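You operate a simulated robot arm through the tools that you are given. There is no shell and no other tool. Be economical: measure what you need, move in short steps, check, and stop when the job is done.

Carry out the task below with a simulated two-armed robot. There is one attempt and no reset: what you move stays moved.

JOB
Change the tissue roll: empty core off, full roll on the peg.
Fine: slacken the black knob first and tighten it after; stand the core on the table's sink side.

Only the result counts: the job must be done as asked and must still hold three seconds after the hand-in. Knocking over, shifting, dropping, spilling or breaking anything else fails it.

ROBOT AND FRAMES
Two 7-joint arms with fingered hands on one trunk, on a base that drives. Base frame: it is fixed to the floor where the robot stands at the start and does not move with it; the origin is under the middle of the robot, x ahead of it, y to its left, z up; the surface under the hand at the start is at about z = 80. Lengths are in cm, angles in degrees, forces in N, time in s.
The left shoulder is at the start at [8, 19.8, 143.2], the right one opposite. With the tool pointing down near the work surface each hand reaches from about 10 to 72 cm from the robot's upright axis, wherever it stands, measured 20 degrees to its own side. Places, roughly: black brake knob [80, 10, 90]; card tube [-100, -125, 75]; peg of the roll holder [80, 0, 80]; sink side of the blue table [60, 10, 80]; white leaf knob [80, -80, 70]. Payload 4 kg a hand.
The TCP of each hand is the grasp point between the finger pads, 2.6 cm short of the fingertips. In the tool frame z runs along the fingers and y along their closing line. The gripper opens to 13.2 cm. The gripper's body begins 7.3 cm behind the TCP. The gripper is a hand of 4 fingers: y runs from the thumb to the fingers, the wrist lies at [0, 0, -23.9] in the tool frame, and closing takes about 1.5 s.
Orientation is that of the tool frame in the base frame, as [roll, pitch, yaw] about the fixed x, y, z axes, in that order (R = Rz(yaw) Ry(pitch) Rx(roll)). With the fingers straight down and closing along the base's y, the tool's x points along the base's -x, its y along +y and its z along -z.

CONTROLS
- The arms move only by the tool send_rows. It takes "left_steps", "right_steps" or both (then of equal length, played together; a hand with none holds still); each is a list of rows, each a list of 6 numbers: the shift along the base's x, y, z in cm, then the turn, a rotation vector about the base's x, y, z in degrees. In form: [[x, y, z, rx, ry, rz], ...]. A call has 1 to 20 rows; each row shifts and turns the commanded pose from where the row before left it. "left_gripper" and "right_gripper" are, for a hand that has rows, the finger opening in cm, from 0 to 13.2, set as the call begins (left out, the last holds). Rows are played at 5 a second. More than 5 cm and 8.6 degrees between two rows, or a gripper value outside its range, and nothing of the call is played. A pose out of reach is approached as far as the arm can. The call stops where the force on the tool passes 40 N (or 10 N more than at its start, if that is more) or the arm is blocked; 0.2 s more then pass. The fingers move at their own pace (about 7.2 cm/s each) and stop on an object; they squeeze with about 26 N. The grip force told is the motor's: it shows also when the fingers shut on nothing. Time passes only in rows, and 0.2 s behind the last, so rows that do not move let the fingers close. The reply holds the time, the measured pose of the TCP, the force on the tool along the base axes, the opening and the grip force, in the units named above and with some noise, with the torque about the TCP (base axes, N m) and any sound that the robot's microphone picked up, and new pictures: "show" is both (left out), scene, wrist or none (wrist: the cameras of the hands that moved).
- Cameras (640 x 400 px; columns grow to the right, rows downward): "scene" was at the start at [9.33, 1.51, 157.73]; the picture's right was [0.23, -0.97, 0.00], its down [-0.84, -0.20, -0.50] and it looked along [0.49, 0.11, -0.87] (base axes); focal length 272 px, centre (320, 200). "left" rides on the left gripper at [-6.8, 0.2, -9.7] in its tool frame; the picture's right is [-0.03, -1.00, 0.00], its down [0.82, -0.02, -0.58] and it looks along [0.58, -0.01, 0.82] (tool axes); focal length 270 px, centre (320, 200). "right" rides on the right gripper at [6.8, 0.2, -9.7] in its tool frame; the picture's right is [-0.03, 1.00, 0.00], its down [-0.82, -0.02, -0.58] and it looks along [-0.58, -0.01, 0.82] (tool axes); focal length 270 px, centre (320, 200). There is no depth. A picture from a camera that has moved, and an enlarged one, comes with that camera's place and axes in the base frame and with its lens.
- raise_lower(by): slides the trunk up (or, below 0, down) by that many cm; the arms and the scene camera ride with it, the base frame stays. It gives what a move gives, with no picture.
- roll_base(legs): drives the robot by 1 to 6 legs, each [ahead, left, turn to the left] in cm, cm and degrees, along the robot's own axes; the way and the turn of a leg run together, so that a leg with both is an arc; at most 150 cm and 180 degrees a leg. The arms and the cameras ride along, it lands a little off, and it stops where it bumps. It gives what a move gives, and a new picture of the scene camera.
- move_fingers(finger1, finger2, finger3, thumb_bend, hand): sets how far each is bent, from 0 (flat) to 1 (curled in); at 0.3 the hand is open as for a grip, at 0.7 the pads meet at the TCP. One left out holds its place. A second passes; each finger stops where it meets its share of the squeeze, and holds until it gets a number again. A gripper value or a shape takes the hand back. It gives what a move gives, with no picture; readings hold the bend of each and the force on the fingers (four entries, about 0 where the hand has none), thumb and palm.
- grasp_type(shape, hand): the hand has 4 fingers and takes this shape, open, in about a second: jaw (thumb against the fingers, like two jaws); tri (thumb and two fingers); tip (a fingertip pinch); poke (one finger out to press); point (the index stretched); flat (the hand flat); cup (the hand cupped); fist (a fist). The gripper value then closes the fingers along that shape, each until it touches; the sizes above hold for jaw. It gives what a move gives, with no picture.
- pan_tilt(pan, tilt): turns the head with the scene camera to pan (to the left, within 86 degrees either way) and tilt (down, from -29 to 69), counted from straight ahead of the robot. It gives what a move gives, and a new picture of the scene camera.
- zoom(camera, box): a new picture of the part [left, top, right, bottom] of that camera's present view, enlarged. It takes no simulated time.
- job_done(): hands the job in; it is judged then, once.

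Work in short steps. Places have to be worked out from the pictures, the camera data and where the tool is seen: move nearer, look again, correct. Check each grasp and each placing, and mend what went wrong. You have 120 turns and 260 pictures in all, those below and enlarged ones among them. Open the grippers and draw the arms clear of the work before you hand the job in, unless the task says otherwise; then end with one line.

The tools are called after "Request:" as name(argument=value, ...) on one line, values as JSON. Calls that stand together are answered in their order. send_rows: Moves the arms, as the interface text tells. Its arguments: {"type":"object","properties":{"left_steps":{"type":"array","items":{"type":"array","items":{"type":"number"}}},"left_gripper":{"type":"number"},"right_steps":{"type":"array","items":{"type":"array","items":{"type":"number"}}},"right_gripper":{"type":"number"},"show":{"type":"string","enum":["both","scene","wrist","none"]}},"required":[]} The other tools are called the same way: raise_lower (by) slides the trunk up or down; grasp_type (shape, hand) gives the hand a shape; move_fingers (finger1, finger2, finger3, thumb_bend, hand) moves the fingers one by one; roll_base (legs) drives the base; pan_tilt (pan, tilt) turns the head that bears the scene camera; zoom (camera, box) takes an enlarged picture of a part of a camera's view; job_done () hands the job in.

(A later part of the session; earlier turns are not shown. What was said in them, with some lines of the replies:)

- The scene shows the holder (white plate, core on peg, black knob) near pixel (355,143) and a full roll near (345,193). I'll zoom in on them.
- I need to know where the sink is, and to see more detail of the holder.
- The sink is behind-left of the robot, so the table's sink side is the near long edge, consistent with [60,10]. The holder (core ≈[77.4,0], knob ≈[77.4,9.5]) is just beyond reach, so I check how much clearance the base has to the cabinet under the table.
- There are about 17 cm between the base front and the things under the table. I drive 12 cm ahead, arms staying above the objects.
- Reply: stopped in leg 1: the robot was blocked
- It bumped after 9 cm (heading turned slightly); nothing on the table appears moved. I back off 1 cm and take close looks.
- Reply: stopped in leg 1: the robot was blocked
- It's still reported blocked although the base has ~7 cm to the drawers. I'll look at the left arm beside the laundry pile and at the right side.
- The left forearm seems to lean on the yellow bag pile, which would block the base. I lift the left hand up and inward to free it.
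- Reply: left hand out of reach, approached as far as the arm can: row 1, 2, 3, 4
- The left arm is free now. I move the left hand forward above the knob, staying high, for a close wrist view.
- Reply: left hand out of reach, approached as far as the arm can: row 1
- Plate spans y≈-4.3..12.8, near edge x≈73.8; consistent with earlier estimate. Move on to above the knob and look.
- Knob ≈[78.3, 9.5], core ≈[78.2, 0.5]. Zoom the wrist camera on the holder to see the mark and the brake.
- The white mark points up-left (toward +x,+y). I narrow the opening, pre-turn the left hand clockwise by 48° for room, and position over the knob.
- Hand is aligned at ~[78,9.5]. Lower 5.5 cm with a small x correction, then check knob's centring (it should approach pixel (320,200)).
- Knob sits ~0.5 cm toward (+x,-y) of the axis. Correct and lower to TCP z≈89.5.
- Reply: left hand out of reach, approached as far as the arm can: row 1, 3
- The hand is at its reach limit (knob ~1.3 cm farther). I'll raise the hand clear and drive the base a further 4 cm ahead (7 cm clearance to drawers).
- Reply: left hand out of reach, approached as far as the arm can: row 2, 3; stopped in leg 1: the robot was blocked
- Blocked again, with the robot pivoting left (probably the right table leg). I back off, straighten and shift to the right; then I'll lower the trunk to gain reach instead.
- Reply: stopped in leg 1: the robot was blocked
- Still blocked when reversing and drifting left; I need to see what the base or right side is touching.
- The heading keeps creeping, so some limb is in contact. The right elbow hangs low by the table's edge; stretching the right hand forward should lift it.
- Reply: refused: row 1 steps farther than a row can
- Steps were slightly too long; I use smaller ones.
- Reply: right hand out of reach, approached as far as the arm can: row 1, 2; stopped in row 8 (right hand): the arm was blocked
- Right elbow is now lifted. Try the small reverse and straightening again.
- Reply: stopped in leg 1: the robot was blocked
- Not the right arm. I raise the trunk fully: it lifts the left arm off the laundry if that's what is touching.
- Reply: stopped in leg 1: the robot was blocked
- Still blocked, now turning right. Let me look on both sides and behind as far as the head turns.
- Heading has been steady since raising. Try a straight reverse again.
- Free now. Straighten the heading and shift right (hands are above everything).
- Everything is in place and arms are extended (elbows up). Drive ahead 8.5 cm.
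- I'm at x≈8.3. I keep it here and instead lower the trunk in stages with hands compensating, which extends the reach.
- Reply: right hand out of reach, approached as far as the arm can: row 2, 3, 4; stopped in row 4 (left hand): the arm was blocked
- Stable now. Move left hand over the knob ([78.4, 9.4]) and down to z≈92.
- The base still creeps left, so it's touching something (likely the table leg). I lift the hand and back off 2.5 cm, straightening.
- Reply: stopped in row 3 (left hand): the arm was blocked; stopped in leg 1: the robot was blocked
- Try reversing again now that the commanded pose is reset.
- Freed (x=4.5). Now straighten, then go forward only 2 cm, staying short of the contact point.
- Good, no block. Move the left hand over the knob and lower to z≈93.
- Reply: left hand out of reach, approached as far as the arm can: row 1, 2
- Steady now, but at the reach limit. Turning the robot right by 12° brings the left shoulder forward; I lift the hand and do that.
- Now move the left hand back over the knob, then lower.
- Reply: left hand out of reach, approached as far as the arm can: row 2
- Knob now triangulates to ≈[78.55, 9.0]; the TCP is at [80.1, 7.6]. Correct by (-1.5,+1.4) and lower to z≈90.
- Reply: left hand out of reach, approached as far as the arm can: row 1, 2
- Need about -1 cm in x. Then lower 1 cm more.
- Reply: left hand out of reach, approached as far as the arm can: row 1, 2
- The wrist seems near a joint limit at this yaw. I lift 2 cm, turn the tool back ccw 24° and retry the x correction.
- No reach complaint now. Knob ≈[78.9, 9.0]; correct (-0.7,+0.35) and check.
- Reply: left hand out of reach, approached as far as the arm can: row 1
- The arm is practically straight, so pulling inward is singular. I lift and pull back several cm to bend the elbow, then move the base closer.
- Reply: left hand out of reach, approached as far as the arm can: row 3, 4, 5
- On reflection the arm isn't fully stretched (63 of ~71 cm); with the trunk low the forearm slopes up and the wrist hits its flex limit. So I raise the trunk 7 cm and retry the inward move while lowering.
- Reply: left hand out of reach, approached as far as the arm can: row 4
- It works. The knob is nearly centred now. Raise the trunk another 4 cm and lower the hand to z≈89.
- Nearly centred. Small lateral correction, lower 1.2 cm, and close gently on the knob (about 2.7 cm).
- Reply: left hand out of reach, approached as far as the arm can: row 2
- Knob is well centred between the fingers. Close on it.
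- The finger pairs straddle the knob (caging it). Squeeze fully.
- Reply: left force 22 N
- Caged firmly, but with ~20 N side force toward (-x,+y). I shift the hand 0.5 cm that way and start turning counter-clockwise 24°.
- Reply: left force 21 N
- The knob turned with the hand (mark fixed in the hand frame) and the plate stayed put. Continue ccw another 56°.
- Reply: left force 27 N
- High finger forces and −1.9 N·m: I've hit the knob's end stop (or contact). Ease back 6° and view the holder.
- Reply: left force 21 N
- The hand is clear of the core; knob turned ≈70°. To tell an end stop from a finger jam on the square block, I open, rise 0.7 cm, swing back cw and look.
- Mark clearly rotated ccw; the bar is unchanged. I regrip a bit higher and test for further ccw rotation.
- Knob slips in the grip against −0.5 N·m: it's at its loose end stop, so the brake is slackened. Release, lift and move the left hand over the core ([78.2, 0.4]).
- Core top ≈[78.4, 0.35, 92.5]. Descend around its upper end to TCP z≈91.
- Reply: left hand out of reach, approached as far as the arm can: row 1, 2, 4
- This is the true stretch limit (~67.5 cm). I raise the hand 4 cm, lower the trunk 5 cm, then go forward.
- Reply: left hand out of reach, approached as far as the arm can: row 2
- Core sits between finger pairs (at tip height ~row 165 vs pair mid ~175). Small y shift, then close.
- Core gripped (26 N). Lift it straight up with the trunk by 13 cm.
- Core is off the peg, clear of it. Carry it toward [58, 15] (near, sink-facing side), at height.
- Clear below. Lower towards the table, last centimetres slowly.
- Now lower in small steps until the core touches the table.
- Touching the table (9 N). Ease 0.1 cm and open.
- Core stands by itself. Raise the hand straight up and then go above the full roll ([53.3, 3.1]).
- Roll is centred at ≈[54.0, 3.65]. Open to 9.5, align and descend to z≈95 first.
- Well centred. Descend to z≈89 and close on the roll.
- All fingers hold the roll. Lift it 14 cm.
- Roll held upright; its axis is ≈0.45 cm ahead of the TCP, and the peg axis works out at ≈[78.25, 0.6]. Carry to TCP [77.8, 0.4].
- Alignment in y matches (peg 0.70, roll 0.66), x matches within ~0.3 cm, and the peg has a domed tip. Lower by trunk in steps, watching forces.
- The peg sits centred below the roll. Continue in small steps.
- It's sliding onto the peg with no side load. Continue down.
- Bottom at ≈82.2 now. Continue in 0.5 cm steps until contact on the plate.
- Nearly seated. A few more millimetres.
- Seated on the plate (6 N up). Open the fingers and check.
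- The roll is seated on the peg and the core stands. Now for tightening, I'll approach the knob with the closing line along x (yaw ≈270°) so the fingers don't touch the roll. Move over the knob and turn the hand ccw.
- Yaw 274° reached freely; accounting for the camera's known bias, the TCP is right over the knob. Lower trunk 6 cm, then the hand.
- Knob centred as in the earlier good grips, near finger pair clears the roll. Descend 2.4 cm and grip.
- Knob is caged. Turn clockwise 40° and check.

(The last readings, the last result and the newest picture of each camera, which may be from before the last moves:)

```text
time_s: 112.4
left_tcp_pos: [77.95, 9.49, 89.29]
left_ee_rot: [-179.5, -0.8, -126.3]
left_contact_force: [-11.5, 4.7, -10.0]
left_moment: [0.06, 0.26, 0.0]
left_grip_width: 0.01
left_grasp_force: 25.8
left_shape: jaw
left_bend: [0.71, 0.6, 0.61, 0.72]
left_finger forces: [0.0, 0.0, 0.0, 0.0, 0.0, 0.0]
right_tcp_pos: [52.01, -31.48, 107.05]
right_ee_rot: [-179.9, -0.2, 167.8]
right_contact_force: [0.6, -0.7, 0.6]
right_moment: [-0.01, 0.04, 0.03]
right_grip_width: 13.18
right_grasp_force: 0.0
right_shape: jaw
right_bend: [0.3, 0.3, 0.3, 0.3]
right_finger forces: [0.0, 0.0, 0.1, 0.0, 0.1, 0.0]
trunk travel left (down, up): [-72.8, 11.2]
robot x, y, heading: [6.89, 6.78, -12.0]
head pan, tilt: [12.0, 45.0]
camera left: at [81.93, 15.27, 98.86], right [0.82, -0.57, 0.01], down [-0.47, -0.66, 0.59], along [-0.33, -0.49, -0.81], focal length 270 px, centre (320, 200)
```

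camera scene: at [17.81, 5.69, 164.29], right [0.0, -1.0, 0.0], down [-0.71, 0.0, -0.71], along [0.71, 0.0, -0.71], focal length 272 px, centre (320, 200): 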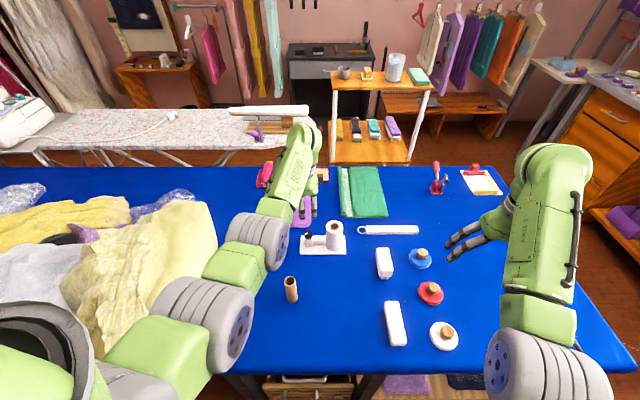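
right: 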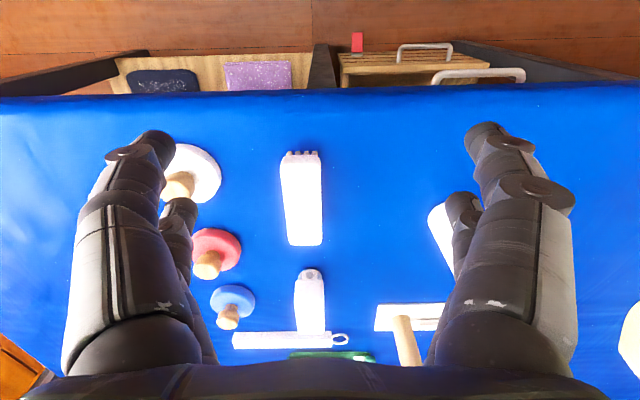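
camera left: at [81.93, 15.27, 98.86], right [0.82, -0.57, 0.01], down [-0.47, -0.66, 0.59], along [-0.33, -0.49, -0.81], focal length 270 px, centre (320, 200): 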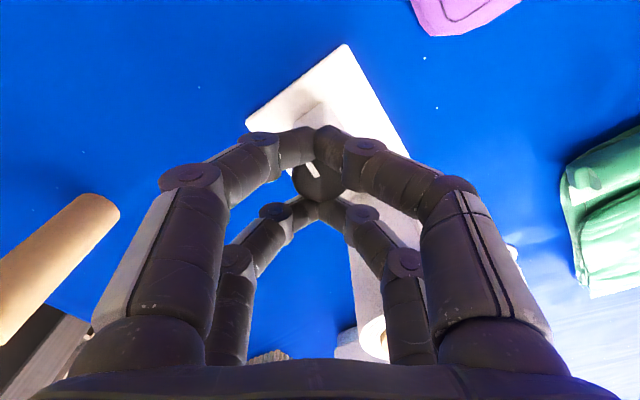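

The mark stays fixed in the hand: knob turned 40° cw. To stay clear of the roll, I open slightly, swing back ccw 40°, and regrip.

Request:
send_rows(left_steps=[[0, 0, 0, 0, 0, 0], [0, 0, 0, 0, 0, 0], [0, 0, 0, 0, 0, 0], [0, 0, 0, 0, 0, 8], [0, 0, 0, 0, 0, 8], [0, 0, 0, 0, 0, 8], [0, 0, 0, 0, 0, 8], [0, 0, 0, 0, 0, 8], [0, 0, 0, 0, 0, 0]], left_gripper=3.6, show="wrist")

```text
time_s: 114.4
left_tcp_pos: [78.16, 9.52, 89.44]
left_ee_rot: [-179.5, -0.5, -86.2]
left_contact_force: [0.1, -0.4, -0.4]
left_moment: [0.01, 0.03, 0.0]
left_grip_width: 3.59
left_grasp_force: 0.0
left_shape: jaw
left_bend: [0.73, 0.73, 0.73, 0.7]
left_finger forces: [0.1, 0.0, 0.0, 0.0, 0.1, 0.0]
right_tcp_pos: [52.06, -31.47, 107.08]
right_ee_rot: [-179.9, -0.1, 167.8]
right_contact_force: [0.0, -0.3, -0.5]
right_moment: [0.0, -0.02, -0.01]
right_grip_width: 13.21
right_grasp_force: 0.0
right_shape: jaw
right_bend: [0.3, 0.3, 0.3, 0.3]
right_finger forces: [0.0, 0.0, 0.0, 0.0, 0.0, 0.0]
trunk travel left (down, up): [-72.8, 11.2]
robot x, y, heading: [6.91, 6.47, -12.3]
head pan, tilt: [12.0, 45.0]
camera left: at [77.4, 16.41, 98.93], right [1.0, 0.09, 0.01], down [0.07, -0.81, 0.59], along [0.06, -0.58, -0.81], focal length 270 px, centre (320, 200)
```

left: 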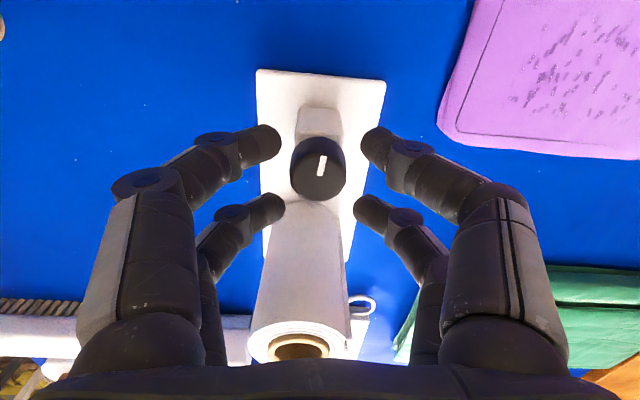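

Mark moved cw by ~38°; about 30° more to the original tight position. Regrip and turn until it resists.

Request:
send_rows(left_steps=[[0, 0, 0, 0, 0, 0], [0, 0, 0, 0, 0, 0], [0, 0, 0, 0, 0, 0], [0, 0, 0, 0, 0, 0], [0, 0, 0, 0, 0, 0], [0, 0, 0, 0, 0, -8], [0, 0, 0, 0, 0, -8], [0, 0, 0, 0, 0, -8]], left_gripper=0, show="wrist")

Request:
send_rows(left_steps=[[0, 0, 0, 0, 0, -6], [0, 0, 0, 0, 0, -5]], show="wrist")

```text
time_s: 116.2
left_tcp_pos: [78.14, 9.61, 89.26]
left_ee_rot: [-179.7, -0.7, -110.4]
left_contact_force: [-5.1, -0.6, -5.6]
left_moment: [-0.02, 0.07, 0.06]
left_grip_width: 0.0
left_grasp_force: 25.9
left_shape: jaw
left_bend: [0.71, 0.71, 0.7, 0.71]
left_finger forces: [0.1, 0.1, 0.1, 0.0, 0.1, 0.0]
right_tcp_pos: [52.14, -31.42, 107.02]
right_ee_rot: [-179.8, -0.1, 167.8]
right_contact_force: [0.2, -0.7, -0.1]
right_moment: [0.01, -0.02, 0.02]
right_grip_width: 13.18
right_grasp_force: 0.3
right_shape: jaw
right_bend: [0.3, 0.3, 0.3, 0.3]
right_finger forces: [0.0, 0.0, 0.0, 0.0, 0.0, 0.0]
trunk travel left (down, up): [-72.8, 11.2]
robot x, y, heading: [6.86, 6.07, -12.1]
head pan, tilt: [12.0, 45.0]
camera left: at [80.29, 16.08, 98.88], right [0.95, -0.33, 0.01], down [-0.27, -0.76, 0.59], along [-0.19, -0.56, -0.81], focal length 270 px, centre (320, 200)
```

left: 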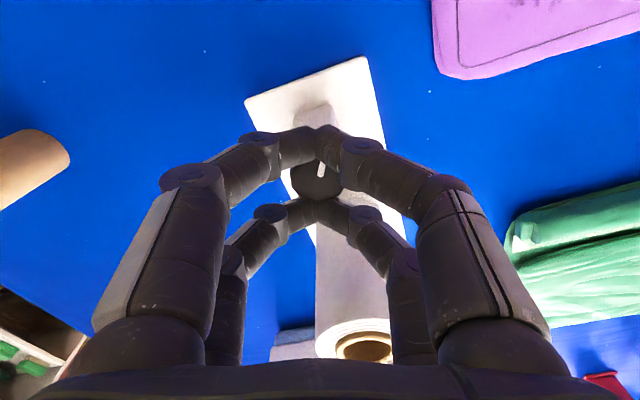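

```text
time_s: 116.8
left_tcp_pos: [78.01, 9.52, 89.4]
left_ee_rot: [-179.5, -0.7, -121.4]
left_contact_force: [-5.5, -1.9, -7.6]
left_moment: [0.01, 0.06, 0.17]
left_grip_width: 0.01
left_grasp_force: 26.0
left_shape: jaw
left_bend: [0.71, 0.71, 0.7, 0.71]
left_finger forces: [0.0, 0.0, 0.0, 0.0, 0.0, 0.0]
right_tcp_pos: [52.08, -31.45, 107.06]
right_ee_rot: [-179.9, -0.2, 167.8]
right_contact_force: [-0.5, 0.1, 0.6]
right_moment: [0.03, 0.0, -0.03]
right_grip_width: 13.19
right_grasp_force: 0.0
right_shape: jaw
right_bend: [0.3, 0.3, 0.3, 0.3]
right_finger forces: [0.0, 0.1, 0.1, 0.0, 0.1, 0.1]
trunk travel left (down, up): [-72.8, 11.2]
robot x, y, heading: [6.69, 6.32, -12.2]
head pan, tilt: [12.0, 45.0]
camera left: at [81.51, 15.52, 98.91], right [0.87, -0.5, 0.01], down [-0.41, -0.7, 0.59], along [-0.29, -0.51, -0.81], focal length 270 px, centre (320, 200)
```

left: 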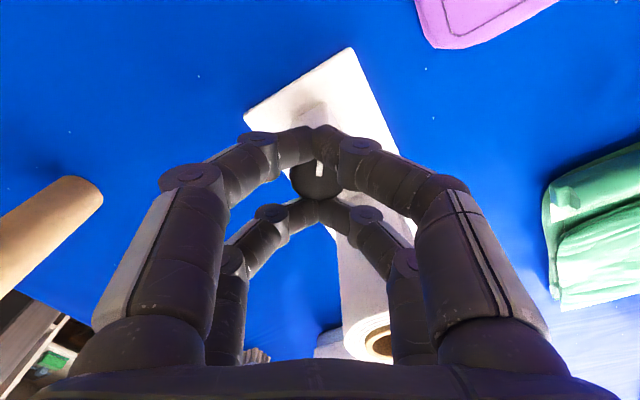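

Resistance begins (0.17 N·m) near the original tight angle. Turn a few degrees more until it holds.

Request:
send_rows(left_steps=[[0, 0, 0, 0, 0, -5], [0, 0, 0, 0, 0, -5]], show="wrist")

```text
time_s: 117.4
left_tcp_pos: [78.0, 9.57, 89.47]
left_ee_rot: [-179.6, -0.6, -131.4]
left_contact_force: [-8.7, -1.1, -5.5]
left_moment: [0.02, 0.13, 0.28]
left_grip_width: 0.02
left_grasp_force: 26.0
left_shape: jaw
left_bend: [0.71, 0.71, 0.7, 0.71]
left_finger forces: [0.0, 0.1, 0.0, 0.0, 0.0, 0.0]
right_tcp_pos: [52.03, -31.45, 107.18]
right_ee_rot: [-179.8, -0.1, 167.9]
right_contact_force: [0.0, -0.2, -0.8]
right_moment: [-0.01, -0.03, 0.01]
right_grip_width: 13.19
right_grasp_force: 0.1
right_shape: jaw
right_bend: [0.3, 0.3, 0.3, 0.3]
right_finger forces: [0.0, 0.0, 0.0, 0.0, 0.0, 0.0]
trunk travel left (down, up): [-72.8, 11.2]
robot x, y, heading: [6.46, 6.35, -12.5]
head pan, tilt: [12.0, 45.0]
camera left: at [82.5, 14.78, 98.91], right [0.77, -0.64, 0.01], down [-0.52, -0.62, 0.59], along [-0.37, -0.45, -0.81], focal length 270 px, centre (320, 200)
```

left: 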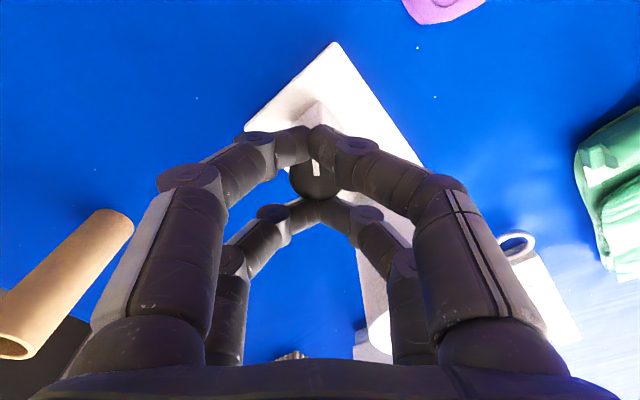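

The mark is now at about its original tight angle (~58°) and slipping in the grip. I regrip once more from further back to verify it's at its tight stop.

Request:
send_rows(left_steps=[[0, 0, 0, 0, 0, 0], [0, 0, 0, 0, 0, 0], [0, 0, 0, 0, 0, 0], [0, 0, 0, 0, 0, 8], [0, 0, 0, 0, 0, 8], [0, 0, 0, 0, 0, 8], [0, 0, 0, 0, 0, 8], [0, 0, 0, 0, 0, 8], [0, 0, 0, 0, 0, 0]], left_gripper=3.6, show="wrist")

Request:
zoom(camera="left", box=[260, 60, 400, 220])

Request:
send_rows(left_steps=[[0, 0, 0, 0, 0, 0], [0, 0, 0, 0, 0, 0], [0, 0, 0, 0, 0, 0], [0, 0, 0, 0, 0, 0], [0, 0, 0, 0, 0, 0], [0, 0, 0, 0, 0, -8], [0, 0, 0, 0, 0, -6]], left_gripper=0, show="wrist")

```text
time_s: 119.4
left_tcp_pos: [78.15, 9.41, 89.43]
left_ee_rot: [-179.5, -0.6, -91.3]
left_contact_force: [0.0, 0.2, 0.4]
left_moment: [-0.04, -0.06, -0.01]
left_grip_width: 3.57
left_grasp_force: 0.0
left_shape: jaw
left_bend: [0.73, 0.73, 0.73, 0.7]
left_finger forces: [0.0, 0.0, 0.0, 0.1, 0.0, 0.0]
right_tcp_pos: [51.96, -31.48, 107.06]
right_ee_rot: [-179.9, 0.0, 167.7]
right_contact_force: [0.9, -0.1, 0.3]
right_moment: [0.01, -0.01, 0.02]
right_grip_width: 13.21
right_grasp_force: 0.0
right_shape: jaw
right_bend: [0.3, 0.3, 0.3, 0.3]
right_finger forces: [0.1, 0.0, 0.1, 0.0, 0.0, 0.0]
trunk travel left (down, up): [-72.8, 11.2]
robot x, y, heading: [6.96, 6.5, -12.0]
head pan, tilt: [12.0, 45.0]
camera left: at [78.04, 16.38, 98.95], right [1.0, 0.0, 0.01], down [0.0, -0.81, 0.59], along [0.01, -0.59, -0.81], focal length 270 px, centre (320, 200)
```

left: 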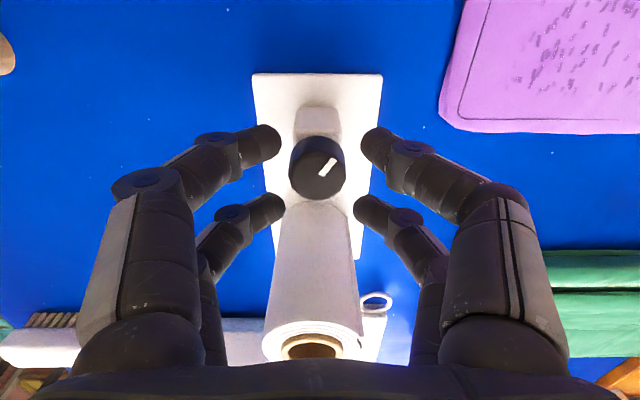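

```text
2.50 times, centred on (330, 140) of left
camera zoom: at [78.04, 16.38, 98.95], right [1.0, 0.0, 0.01], down [0.0, -0.81, 0.59], along [0.01, -0.59, -0.81], focal length 676 px, centre (295, 350)
```

zoom: 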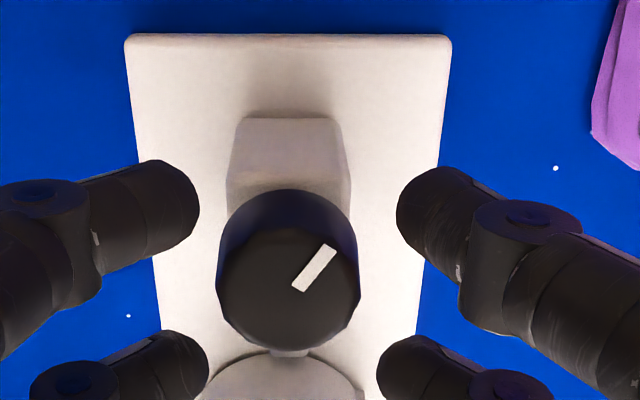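

```text
time_s: 121.0
left_tcp_pos: [78.07, 9.54, 89.39]
left_ee_rot: [-179.6, -0.7, -105.3]
left_contact_force: [-5.0, -0.7, -2.9]
left_moment: [-0.06, 0.1, 0.27]
left_grip_width: 0.02
left_grasp_force: 25.7
left_shape: jaw
left_bend: [0.71, 0.7, 0.68, 0.71]
left_finger forces: [0.0, 0.1, 0.1, 0.0, 0.1, 0.0]
right_tcp_pos: [52.06, -31.52, 107.1]
right_ee_rot: [-179.8, -0.1, 167.8]
right_contact_force: [0.7, -0.6, 0.0]
right_moment: [-0.02, -0.03, 0.0]
right_grip_width: 13.2
right_grasp_force: 0.0
right_shape: jaw
right_bend: [0.3, 0.3, 0.3, 0.3]
right_finger forces: [0.0, 0.0, 0.0, 0.0, 0.0, 0.0]
trunk travel left (down, up): [-72.8, 11.2]
robot x, y, heading: [7.19, 6.47, -12.0]
head pan, tilt: [12.0, 45.0]
camera left: at [79.68, 16.22, 98.89], right [0.97, -0.24, 0.01], down [-0.2, -0.78, 0.59], along [-0.14, -0.57, -0.81], focal length 270 px, centre (320, 200)
```

left: 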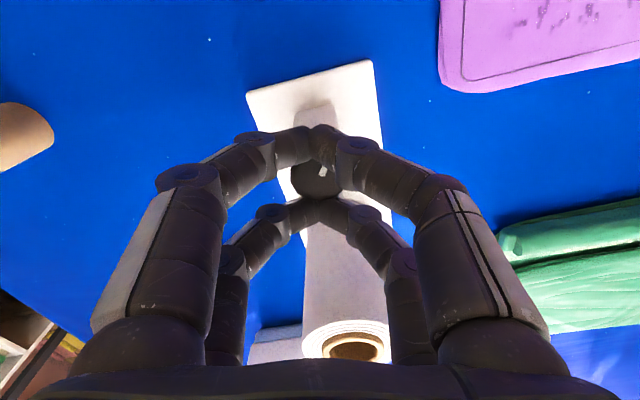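

There's resistance (0.27 N·m) with slip; the mark reads ≈58° versus ≈48° originally, so perhaps ~10° remain. I regrip slightly deeper for a firmer hold and tighten more.

Request:
send_rows(left_steps=[[0, 0, 0, 0, 0, 0], [0, 0, 0, 0, 0, 0], [0, 0, 0, 0, 0, 0], [0, 0, -0.4, 0, 0, 8], [0, 0, 0, 0, 0, 8], [0, 0, 0, 0, 0, 8], [0, 0, 0, 0, 0, 0]], left_gripper=3.8, show="none")

Request:
send_rows(left_steps=[[0, 0, 0, 0, 0, 0], [0, 0, 0, 0, 0, 0], [0, 0, 0, 0, 0, 0], [0, 0, 0, 0, 0, 0], [0, 0, 0, 0, 0, 0], [0, 0, 0, 0, 0, 0]], left_gripper=0, show="wrist")

Request:
send_rows(left_steps=[[0, 0, 0, 0, 0, -8], [0, 0, 0, 0, 0, -8], [0, 0, 0, 0, 0, -8]], show="wrist")

```text
time_s: 122.6
left_tcp_pos: [78.11, 9.56, 88.98]
left_ee_rot: [-179.5, -0.6, -81.4]
left_contact_force: [-0.2, 0.0, 0.7]
left_moment: [0.03, 0.01, -0.02]
left_grip_width: 3.77
left_grasp_force: 0.2
left_shape: jaw
left_bend: [0.74, 0.74, 0.74, 0.7]
left_finger forces: [0.0, 0.0, 0.1, 0.0, 0.0, 0.0]
right_tcp_pos: [52.04, -31.53, 107.16]
right_ee_rot: [-179.8, -0.1, 167.8]
right_contact_force: [0.2, -0.1, 0.0]
right_moment: [0.01, 0.03, -0.05]
right_grip_width: 13.18
right_grasp_force: 0.0
right_shape: jaw
right_bend: [0.3, 0.3, 0.3, 0.3]
right_finger forces: [0.0, 0.0, 0.1, 0.0, 0.0, 0.0]
trunk travel left (down, up): [-72.8, 11.2]
robot x, y, heading: [6.83, 6.34, -12.4]
head pan, tilt: [12.0, 45.0]
```

```text
time_s: 124.0
left_tcp_pos: [77.93, 9.37, 88.91]
left_ee_rot: [-179.7, -0.6, -81.3]
left_contact_force: [-5.7, 0.2, -4.1]
left_moment: [-0.03, 0.09, 0.06]
left_grip_width: 0.0
left_grasp_force: 25.7
left_shape: jaw
left_bend: [0.71, 0.7, 0.69, 0.72]
left_finger forces: [0.0, 0.0, 0.0, 0.1, 0.0, 0.0]
right_tcp_pos: [52.04, -31.54, 107.01]
right_ee_rot: [-180.0, 0.0, 167.9]
right_contact_force: [0.1, -0.4, -0.5]
right_moment: [0.01, -0.02, -0.01]
right_grip_width: 13.21
right_grasp_force: 0.1
right_shape: jaw
right_bend: [0.3, 0.3, 0.3, 0.3]
right_finger forces: [0.0, 0.0, 0.0, 0.0, 0.1, 0.1]
trunk travel left (down, up): [-72.8, 11.2]
robot x, y, heading: [6.5, 6.31, -12.4]
head pan, tilt: [12.0, 45.0]
camera left: at [76.77, 16.31, 98.49], right [0.98, 0.18, 0.01], down [0.14, -0.8, 0.59], along [0.11, -0.58, -0.81], focal length 270 px, centre (320, 200)
```

left: 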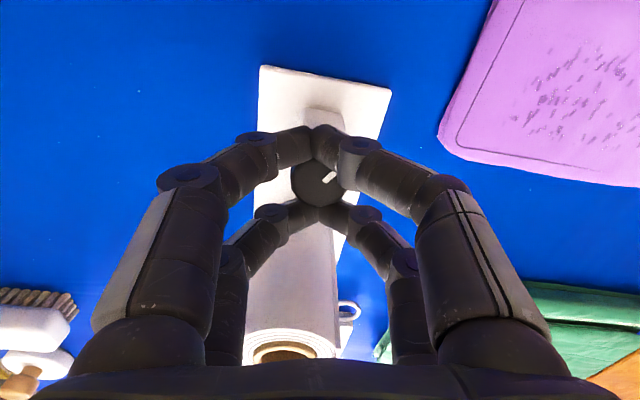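

```text
time_s: 124.8
left_tcp_pos: [78.09, 9.6, 89.05]
left_ee_rot: [-179.6, -0.6, -105.5]
left_contact_force: [-5.4, -1.3, -5.9]
left_moment: [0.0, 0.08, 0.3]
left_grip_width: 0.0
left_grasp_force: 26.3
left_shape: jaw
left_bend: [0.71, 0.7, 0.67, 0.72]
left_finger forces: [0.0, 0.0, 0.0, 0.0, 0.1, 0.1]
right_tcp_pos: [52.03, -31.5, 107.13]
right_ee_rot: [-180.0, -0.1, 167.8]
right_contact_force: [0.0, -0.3, 0.9]
right_moment: [-0.04, 0.03, -0.01]
right_grip_width: 13.19
right_grasp_force: 0.0
right_shape: jaw
right_bend: [0.3, 0.3, 0.3, 0.3]
right_finger forces: [0.1, 0.1, 0.0, 0.0, 0.0, 0.0]
trunk travel left (down, up): [-72.8, 11.2]
robot x, y, heading: [6.97, 6.47, -12.0]
head pan, tilt: [12.0, 45.0]
camera left: at [79.74, 16.18, 98.51], right [0.97, -0.24, 0.01], down [-0.2, -0.78, 0.59], along [-0.14, -0.57, -0.81], focal length 270 px, centre (320, 200)
```

left: 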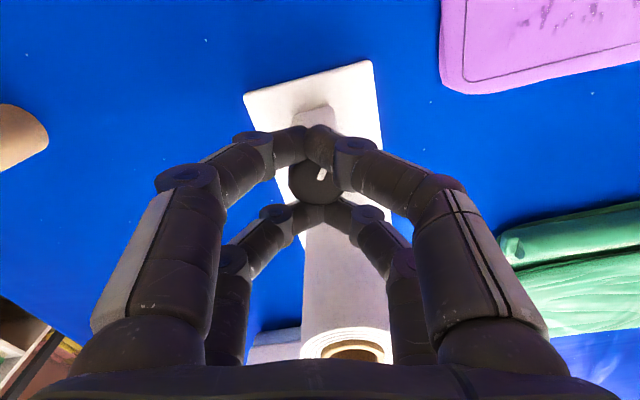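

Mark basically slips at 0.3 N·m. Push another 24° in this grip to be sure it's firmly tight.

Request:
send_rows(left_steps=[[0, 0, 0, 0, 0, -8], [0, 0, 0, 0, 0, -8], [0, 0, 0, 0, 0, -6]], show="wrist")

Request:
zoom(camera="left", box=[260, 100, 380, 220])

```text
time_s: 125.6
left_tcp_pos: [78.12, 9.47, 89.01]
left_ee_rot: [-179.5, -0.6, -127.4]
left_contact_force: [-3.0, -6.2, -2.5]
left_moment: [-0.04, 0.04, 0.33]
left_grip_width: 0.02
left_grasp_force: 26.1
left_shape: jaw
left_bend: [0.71, 0.7, 0.67, 0.72]
left_finger forces: [0.0, 0.0, 0.0, 0.1, 0.1, 0.1]
right_tcp_pos: [52.04, -31.56, 107.12]
right_ee_rot: [-179.9, -0.1, 167.9]
right_contact_force: [0.8, -1.1, -0.3]
right_moment: [0.0, 0.02, 0.01]
right_grip_width: 13.2
right_grasp_force: 0.0
right_shape: jaw
right_bend: [0.3, 0.3, 0.3, 0.3]
right_finger forces: [0.0, 0.1, 0.0, 0.0, 0.0, 0.1]
trunk travel left (down, up): [-72.8, 11.2]
robot x, y, heading: [7.06, 6.73, -12.0]
head pan, tilt: [12.0, 45.0]
camera left: at [82.14, 15.05, 98.63], right [0.81, -0.59, 0.01], down [-0.48, -0.65, 0.59], along [-0.34, -0.48, -0.81], focal length 270 px, centre (320, 200)
```

left: 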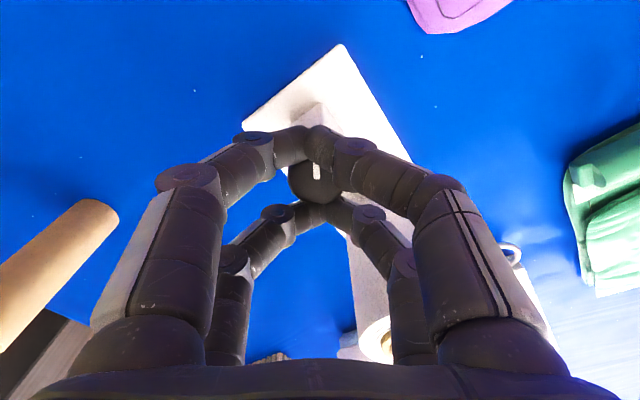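

```text
3.33 times, centred on (320, 160) of left
camera zoom: at [82.14, 15.05, 98.63], right [0.81, -0.59, 0.01], down [-0.48, -0.65, 0.59], along [-0.34, -0.48, -0.81], focal length 901 px, centre (320, 333)
```

zoom: 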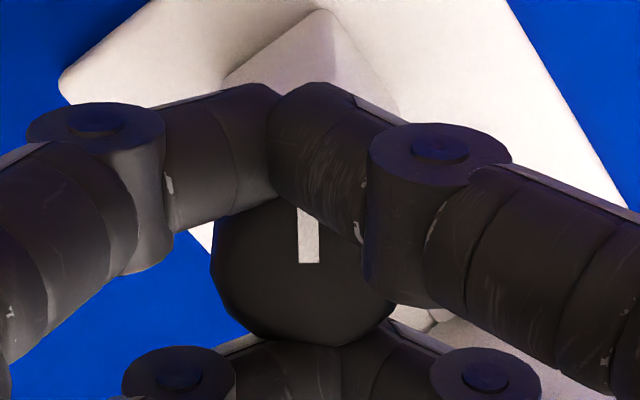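

Computed precisely, the mark is at 55.4° vs 54.8° at the start, with 0.33 N·m resistance: the knob is tight again. Release slightly, swing back away from the roll, and lift.

Request:
send_rows(left_steps=[[0, 0, 0, 0, 0, 0], [0, 0, 0, 0, 0, 0], [0, 0, 0, 0, 0, 0], [0, 0, 0, 0, 0, 8], [0, 0, 0, 0, 0, 8], [0, 0, 0, 0, 0, 8], [0, 0, 0, 0, 0, 8], [0, 0, 2, 0, 0, 0], [0, 0, 3, 0, 0, 0], [0, 0, 3, 0, 0, 0]], left_gripper=4, show="wrist")

Request:
raise_lower(by=10)

Request:
zoom(camera="left", box=[220, 20, 420, 280])

```text
time_s: 127.8
left_tcp_pos: [77.95, 9.74, 96.88]
left_ee_rot: [-179.6, -0.6, -95.2]
left_contact_force: [-0.5, 0.6, 0.2]
left_moment: [0.01, 0.03, -0.01]
left_grip_width: 3.98
left_grasp_force: 0.1
left_shape: jaw
left_bend: [0.74, 0.74, 0.74, 0.7]
left_finger forces: [0.0, 0.1, 0.0, 0.1, 0.0, 0.0]
right_tcp_pos: [51.97, -31.57, 106.93]
right_ee_rot: [-179.9, -0.2, 167.9]
right_contact_force: [0.5, 0.6, -0.9]
right_moment: [-0.02, 0.0, -0.02]
right_grip_width: 13.19
right_grasp_force: 0.0
right_shape: jaw
right_bend: [0.3, 0.3, 0.3, 0.3]
right_finger forces: [0.0, 0.0, 0.1, 0.0, 0.1, 0.0]
trunk travel left (down, up): [-72.8, 11.2]
robot x, y, heading: [7.1, 6.44, -12.2]
head pan, tilt: [12.0, 45.0]
camera left: at [78.45, 16.58, 106.42], right [1.0, -0.07, 0.01], down [-0.06, -0.81, 0.59], along [-0.03, -0.59, -0.81], focal length 270 px, centre (320, 200)
```

left: 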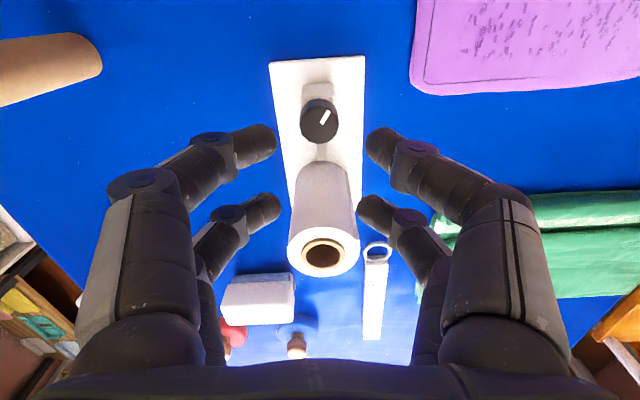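

```text
time_s: 129.2
left_tcp_pos: [78.12, 9.76, 106.87]
left_ee_rot: [-179.6, -0.6, -95.3]
left_contact_force: [0.4, 0.0, -0.5]
left_moment: [0.01, 0.01, 0.0]
left_grip_width: 3.97
left_grasp_force: 0.1
left_shape: jaw
left_bend: [0.74, 0.74, 0.74, 0.7]
left_finger forces: [0.1, 0.0, 0.1, 0.1, 0.0, 0.1]
right_tcp_pos: [51.97, -31.48, 117.1]
right_ee_rot: [-179.9, -0.1, 167.8]
right_contact_force: [-0.8, 0.0, 0.4]
right_moment: [0.03, 0.0, 0.01]
right_grip_width: 13.2
right_grasp_force: 0.0
right_shape: jaw
right_bend: [0.3, 0.3, 0.3, 0.3]
right_finger forces: [0.0, 0.0, 0.1, 0.0, 0.0, 0.0]
trunk travel left (down, up): [-82.8, 1.2]
robot x, y, heading: [7.0, 6.47, -12.0]
head pan, tilt: [12.0, 45.0]
```

```text
1.54 times, centred on (320, 150) of left
camera zoom: at [78.5, 16.59, 116.41], right [1.0, -0.07, 0.01], down [-0.06, -0.81, 0.59], along [-0.03, -0.59, -0.81], focal length 416 px, centre (320, 277)
```

zoom: 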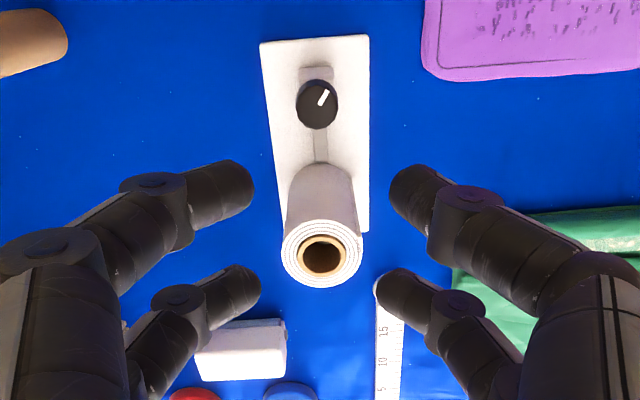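

All good: roll on the peg, knob tight. Open the hand fully and back the robot away, with hands high above everything.

Request:
send_rows(left_steps=[[0, 0, 0, 0, 0, 0], [0, 0, 0, 0, 0, 0], [0, 0, 0, 0, 0, 0]], left_gripper=13.2, show="none")

Request:
roll_base(legs=[[-35, 0, 0]])

Request:
pan_tilt(pan=12, tilt=35)

Request:
zoom(camera="scene", box=[200, 180, 460, 340])

```text
time_s: 130.0
left_tcp_pos: [78.02, 9.69, 106.81]
left_ee_rot: [-179.6, -0.6, -95.3]
left_contact_force: [-1.2, -0.2, 0.4]
left_moment: [-0.02, 0.01, 0.03]
left_grip_width: 13.18
left_grasp_force: 0.1
left_shape: jaw
left_bend: [0.3, 0.3, 0.3, 0.3]
left_finger forces: [0.0, 0.0, 0.0, 0.0, 0.0, 0.0]
right_tcp_pos: [52.1, -31.49, 117.03]
right_ee_rot: [-179.9, -0.1, 167.8]
right_contact_force: [0.7, 0.3, 0.1]
right_moment: [-0.04, -0.01, -0.01]
right_grip_width: 13.22
right_grasp_force: 0.1
right_shape: jaw
right_bend: [0.3, 0.3, 0.3, 0.3]
right_finger forces: [0.0, 0.0, 0.0, 0.0, 0.0, 0.0]
trunk travel left (down, up): [-82.8, 1.2]
robot x, y, heading: [6.76, 6.53, -12.0]
head pan, tilt: [12.0, 45.0]
```

```text
time_s: 132.2
left_tcp_pos: [44.75, 17.12, 106.72]
left_ee_rot: [-179.7, -0.7, -95.1]
left_contact_force: [-0.5, -0.8, -0.3]
left_moment: [-0.01, 0.02, 0.0]
left_grip_width: 13.19
left_grasp_force: 0.1
left_shape: jaw
left_bend: [0.3, 0.3, 0.3, 0.3]
left_finger forces: [0.1, 0.1, 0.0, 0.0, 0.0, 0.0]
right_tcp_pos: [18.89, -24.01, 116.89]
right_ee_rot: [-179.9, -0.2, 168.1]
right_contact_force: [0.7, 0.8, 0.5]
right_moment: [-0.02, -0.01, 0.02]
right_grip_width: 13.16
right_grasp_force: 0.1
right_shape: jaw
right_bend: [0.3, 0.3, 0.3, 0.3]
right_finger forces: [0.0, 0.0, 0.1, 0.0, 0.0, 0.0]
trunk travel left (down, up): [-82.8, 1.2]
robot x, y, heading: [-26.58, 13.34, -12.0]
head pan, tilt: [12.0, 45.0]
camera scene: at [-15.4, 12.84, 168.25], right [0.0, -1.0, 0.0], down [-0.71, 0.0, -0.71], along [0.71, 0.0, -0.71], focal length 272 px, centre (320, 200)
```

scene: 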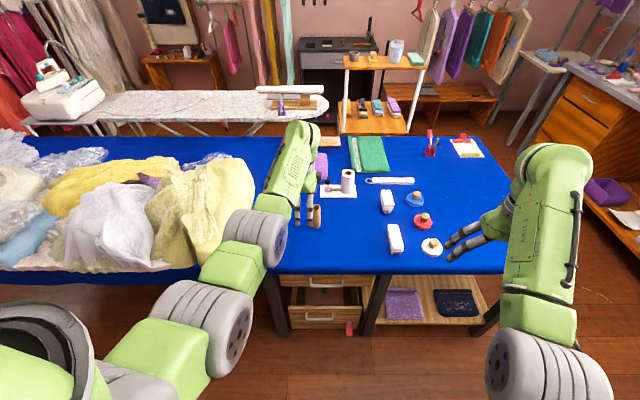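

```text
time_s: 132.9
left_tcp_pos: [44.49, 17.15, 106.76]
left_ee_rot: [-179.6, -0.7, -95.1]
left_contact_force: [0.2, 0.4, 0.0]
left_moment: [-0.03, 0.01, 0.01]
left_grip_width: 13.19
left_grasp_force: 0.1
left_shape: jaw
left_bend: [0.3, 0.3, 0.3, 0.3]
left_finger forces: [0.0, 0.0, 0.0, 0.0, 0.0, 0.1]
right_tcp_pos: [18.58, -24.13, 117.14]
right_ee_rot: [-179.8, -0.2, 168.1]
right_contact_force: [-0.6, 0.8, 0.2]
right_moment: [-0.04, 0.04, 0.03]
right_grip_width: 13.18
right_grasp_force: 0.1
right_shape: jaw
right_bend: [0.3, 0.3, 0.3, 0.3]
right_finger forces: [0.0, 0.1, 0.1, 0.1, 0.1, 0.0]
trunk travel left (down, up): [-82.8, 1.2]
robot x, y, heading: [-26.98, 13.35, -12.3]
head pan, tilt: [12.0, 35.0]
camera scene: at [-14.99, 12.89, 169.75], right [0.0, -1.0, 0.0], down [-0.57, 0.0, -0.82], along [0.82, 0.0, -0.57], focal length 272 px, centre (320, 200)
```

scene: 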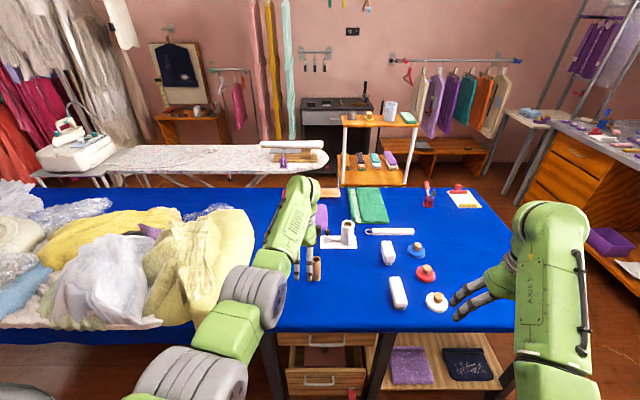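

```text
2.46 times, centred on (330, 260) of scene
camera zoom: at [-14.99, 12.89, 169.75], right [0.0, -1.0, 0.0], down [-0.57, 0.0, -0.82], along [0.82, 0.0, -0.57], focal length 668 px, centre (295, 52)
```

zoom: 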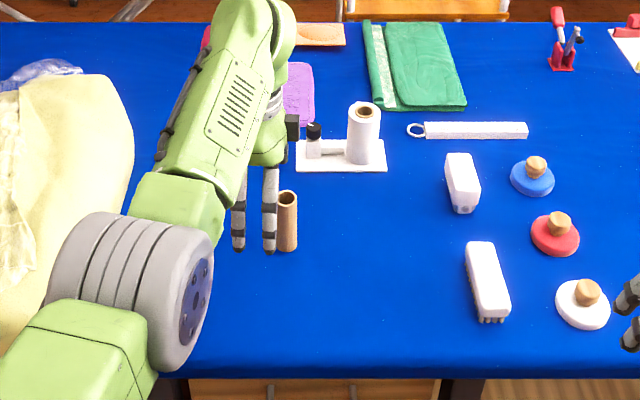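

Roll, core and the rest look fine. One more drive back to clear the table fully and check the pink stamp hidden behind the arm.

Request:
roll_base(legs=[[-20, 0, 0]])

Request:
zoom(camera="scene", box=[200, 140, 460, 300])

```text
time_s: 134.7
left_tcp_pos: [24.87, 21.48, 107.0]
left_ee_rot: [-179.4, -0.6, -95.1]
left_contact_force: [-0.7, 0.7, -0.5]
left_moment: [0.0, -0.02, 0.04]
left_grip_width: 13.18
left_grasp_force: 0.1
left_shape: jaw
left_bend: [0.3, 0.3, 0.3, 0.3]
left_finger forces: [0.0, 0.0, 0.1, 0.1, 0.1, 0.1]
right_tcp_pos: [-0.88, -19.84, 117.09]
right_ee_rot: [-179.9, -0.1, 168.1]
right_contact_force: [0.0, 0.8, -0.2]
right_moment: [0.0, -0.03, 0.03]
right_grip_width: 13.19
right_grasp_force: 0.1
right_shape: jaw
right_bend: [0.3, 0.3, 0.3, 0.3]
right_finger forces: [0.1, 0.0, 0.0, 0.0, 0.0, 0.1]
trunk travel left (down, up): [-82.8, 1.2]
robot x, y, heading: [-46.25, 17.92, -12.1]
head pan, tilt: [12.0, 35.0]
stopped in leg 1: the robot was blocked; the commanded pose is now the measured one
camera scene: at [-34.75, 17.1, 169.79], right [0.0, -1.0, 0.0], down [-0.57, 0.0, -0.82], along [0.82, 0.0, -0.57], focal length 272 px, centre (320, 200)
```

scene: 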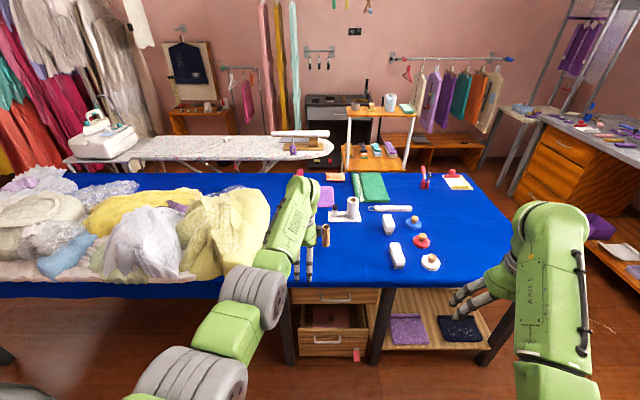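

```text
2.46 times, centred on (330, 220) of scene
camera zoom: at [-34.75, 17.1, 169.79], right [0.0, -1.0, 0.0], down [-0.57, 0.0, -0.82], along [0.82, 0.0, -0.57], focal length 668 px, centre (295, 151)
```

zoom: 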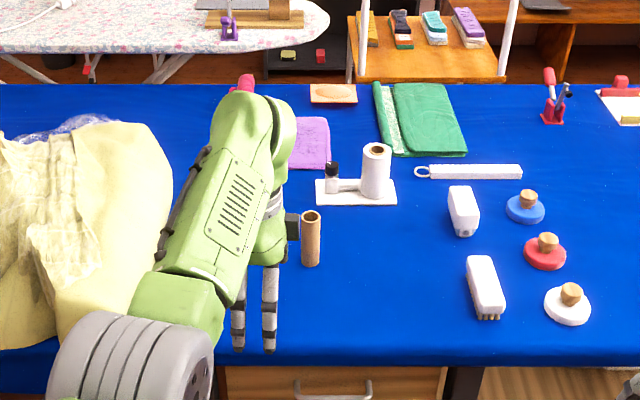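

I touched something behind at the very end; I ease forward 4 cm, and check what's behind on the left.

Request:
roll_base(legs=[[4, 0, 0]])

Request:
pan_tilt(pan=86, tilt=25)

Request:
pan_tilt(pan=-86, tilt=25)

```text
time_s: 135.6
left_tcp_pos: [28.01, 20.85, 107.48]
left_ee_rot: [-179.0, -0.6, -95.1]
left_contact_force: [-0.4, -0.1, 0.0]
left_moment: [0.01, -0.09, 0.02]
left_grip_width: 13.17
left_grasp_force: 0.1
left_shape: jaw
left_bend: [0.3, 0.3, 0.3, 0.3]
left_finger forces: [0.1, 0.0, 0.0, 0.0, 0.0, 0.0]
right_tcp_pos: [2.08, -20.39, 117.48]
right_ee_rot: [-179.9, 0.4, 168.1]
right_contact_force: [-0.8, -0.1, 0.2]
right_moment: [-0.04, -0.07, -0.02]
right_grip_width: 13.21
right_grasp_force: 0.0
right_shape: jaw
right_bend: [0.3, 0.3, 0.3, 0.3]
right_finger forces: [0.1, 0.1, 0.0, 0.0, 0.0, 0.1]
trunk travel left (down, up): [-82.8, 1.2]
robot x, y, heading: [-42.64, 17.17, -11.8]
head pan, tilt: [12.0, 35.0]
camera scene: at [-32.11, 16.6, 169.89], right [0.0, -1.0, 0.0], down [-0.57, 0.0, -0.82], along [0.82, 0.0, -0.57], focal length 272 px, centre (320, 200)
```

scene: 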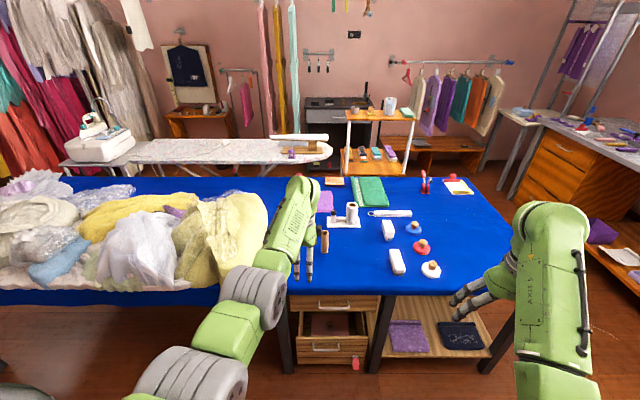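

```text
time_s: 137.0
left_tcp_pos: [28.8, 20.6, 106.88]
left_ee_rot: [-179.5, -0.6, -95.0]
left_contact_force: [0.8, 1.2, 0.6]
left_moment: [0.01, 0.02, 0.01]
left_grip_width: 13.19
left_grasp_force: 0.0
left_shape: jaw
left_bend: [0.3, 0.3, 0.3, 0.3]
left_finger forces: [0.0, 0.1, 0.0, 0.0, 0.0, 0.0]
right_tcp_pos: [2.95, -20.71, 117.14]
right_ee_rot: [-179.9, 0.0, 168.1]
right_contact_force: [-0.7, 0.2, -0.6]
right_moment: [-0.02, 0.01, 0.0]
right_grip_width: 13.19
right_grasp_force: 0.0
right_shape: jaw
right_bend: [0.3, 0.3, 0.3, 0.3]
right_finger forces: [0.0, 0.0, 0.0, 0.0, 0.0, 0.1]
trunk travel left (down, up): [-82.8, 1.2]
robot x, y, heading: [-42.19, 17.13, -11.9]
head pan, tilt: [85.9, 25.0]
camera scene: at [-37.17, 25.18, 171.35], right [0.96, -0.28, 0.0], down [-0.12, -0.41, -0.91], along [0.25, 0.87, -0.42], focal length 272 px, centre (320, 200)
```

scene: 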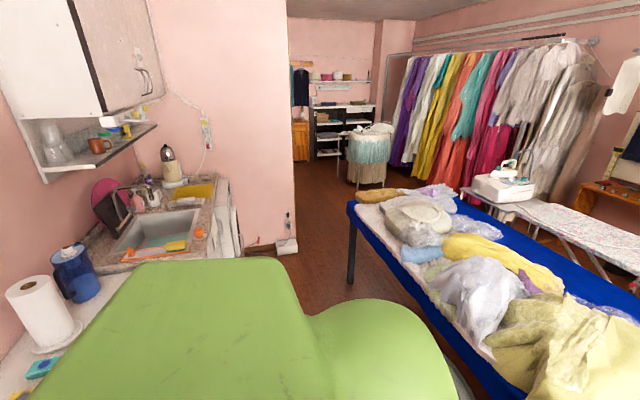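

```text
time_s: 139.6
left_tcp_pos: [28.97, 20.58, 106.81]
left_ee_rot: [-179.7, -0.6, -95.1]
left_contact_force: [0.9, -0.3, -0.2]
left_moment: [-0.03, 0.0, 0.04]
left_grip_width: 13.19
left_grasp_force: 0.0
left_shape: jaw
left_bend: [0.3, 0.3, 0.3, 0.3]
left_finger forces: [0.0, 0.0, 0.0, 0.0, 0.1, 0.1]
right_tcp_pos: [3.15, -20.72, 117.03]
right_ee_rot: [-179.9, -0.1, 168.1]
right_contact_force: [0.6, -0.3, 0.1]
right_moment: [0.0, -0.01, 0.02]
right_grip_width: 13.21
right_grasp_force: 0.0
right_shape: jaw
right_bend: [0.3, 0.3, 0.3, 0.3]
right_finger forces: [0.0, 0.0, 0.0, 0.1, 0.1, 0.1]
trunk travel left (down, up): [-82.8, 1.2]
robot x, y, heading: [-42.2, 16.95, -11.8]
head pan, tilt: [-85.9, 25.0]
camera scene: at [-40.73, 7.15, 171.35], right [-0.99, 0.14, 0.0], down [0.06, 0.42, -0.91], along [-0.12, -0.9, -0.42], focal length 272 px, centre (320, 200)
```

scene: 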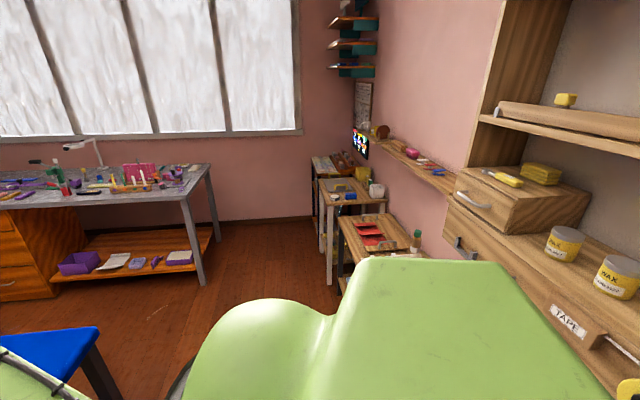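

The base touched only the fixed counter, and everything there is still upright. The sink counter faces the table's near side, where the core stands. The job is complete, so I hand in.

Request:
job_done()

```text
The job is handed in.
```

I handed the job in: the full roll is on the peg, the knob is turned back to its starting mark and resists at about 0.3 N·m, and the empty core stands upright on the sink side of the table. The base bumped something in front, beside or under the table, several times and the counter behind once. I saw nothing shifted or knocked over, but the pink stamp was hidden behind the arm in the last views.
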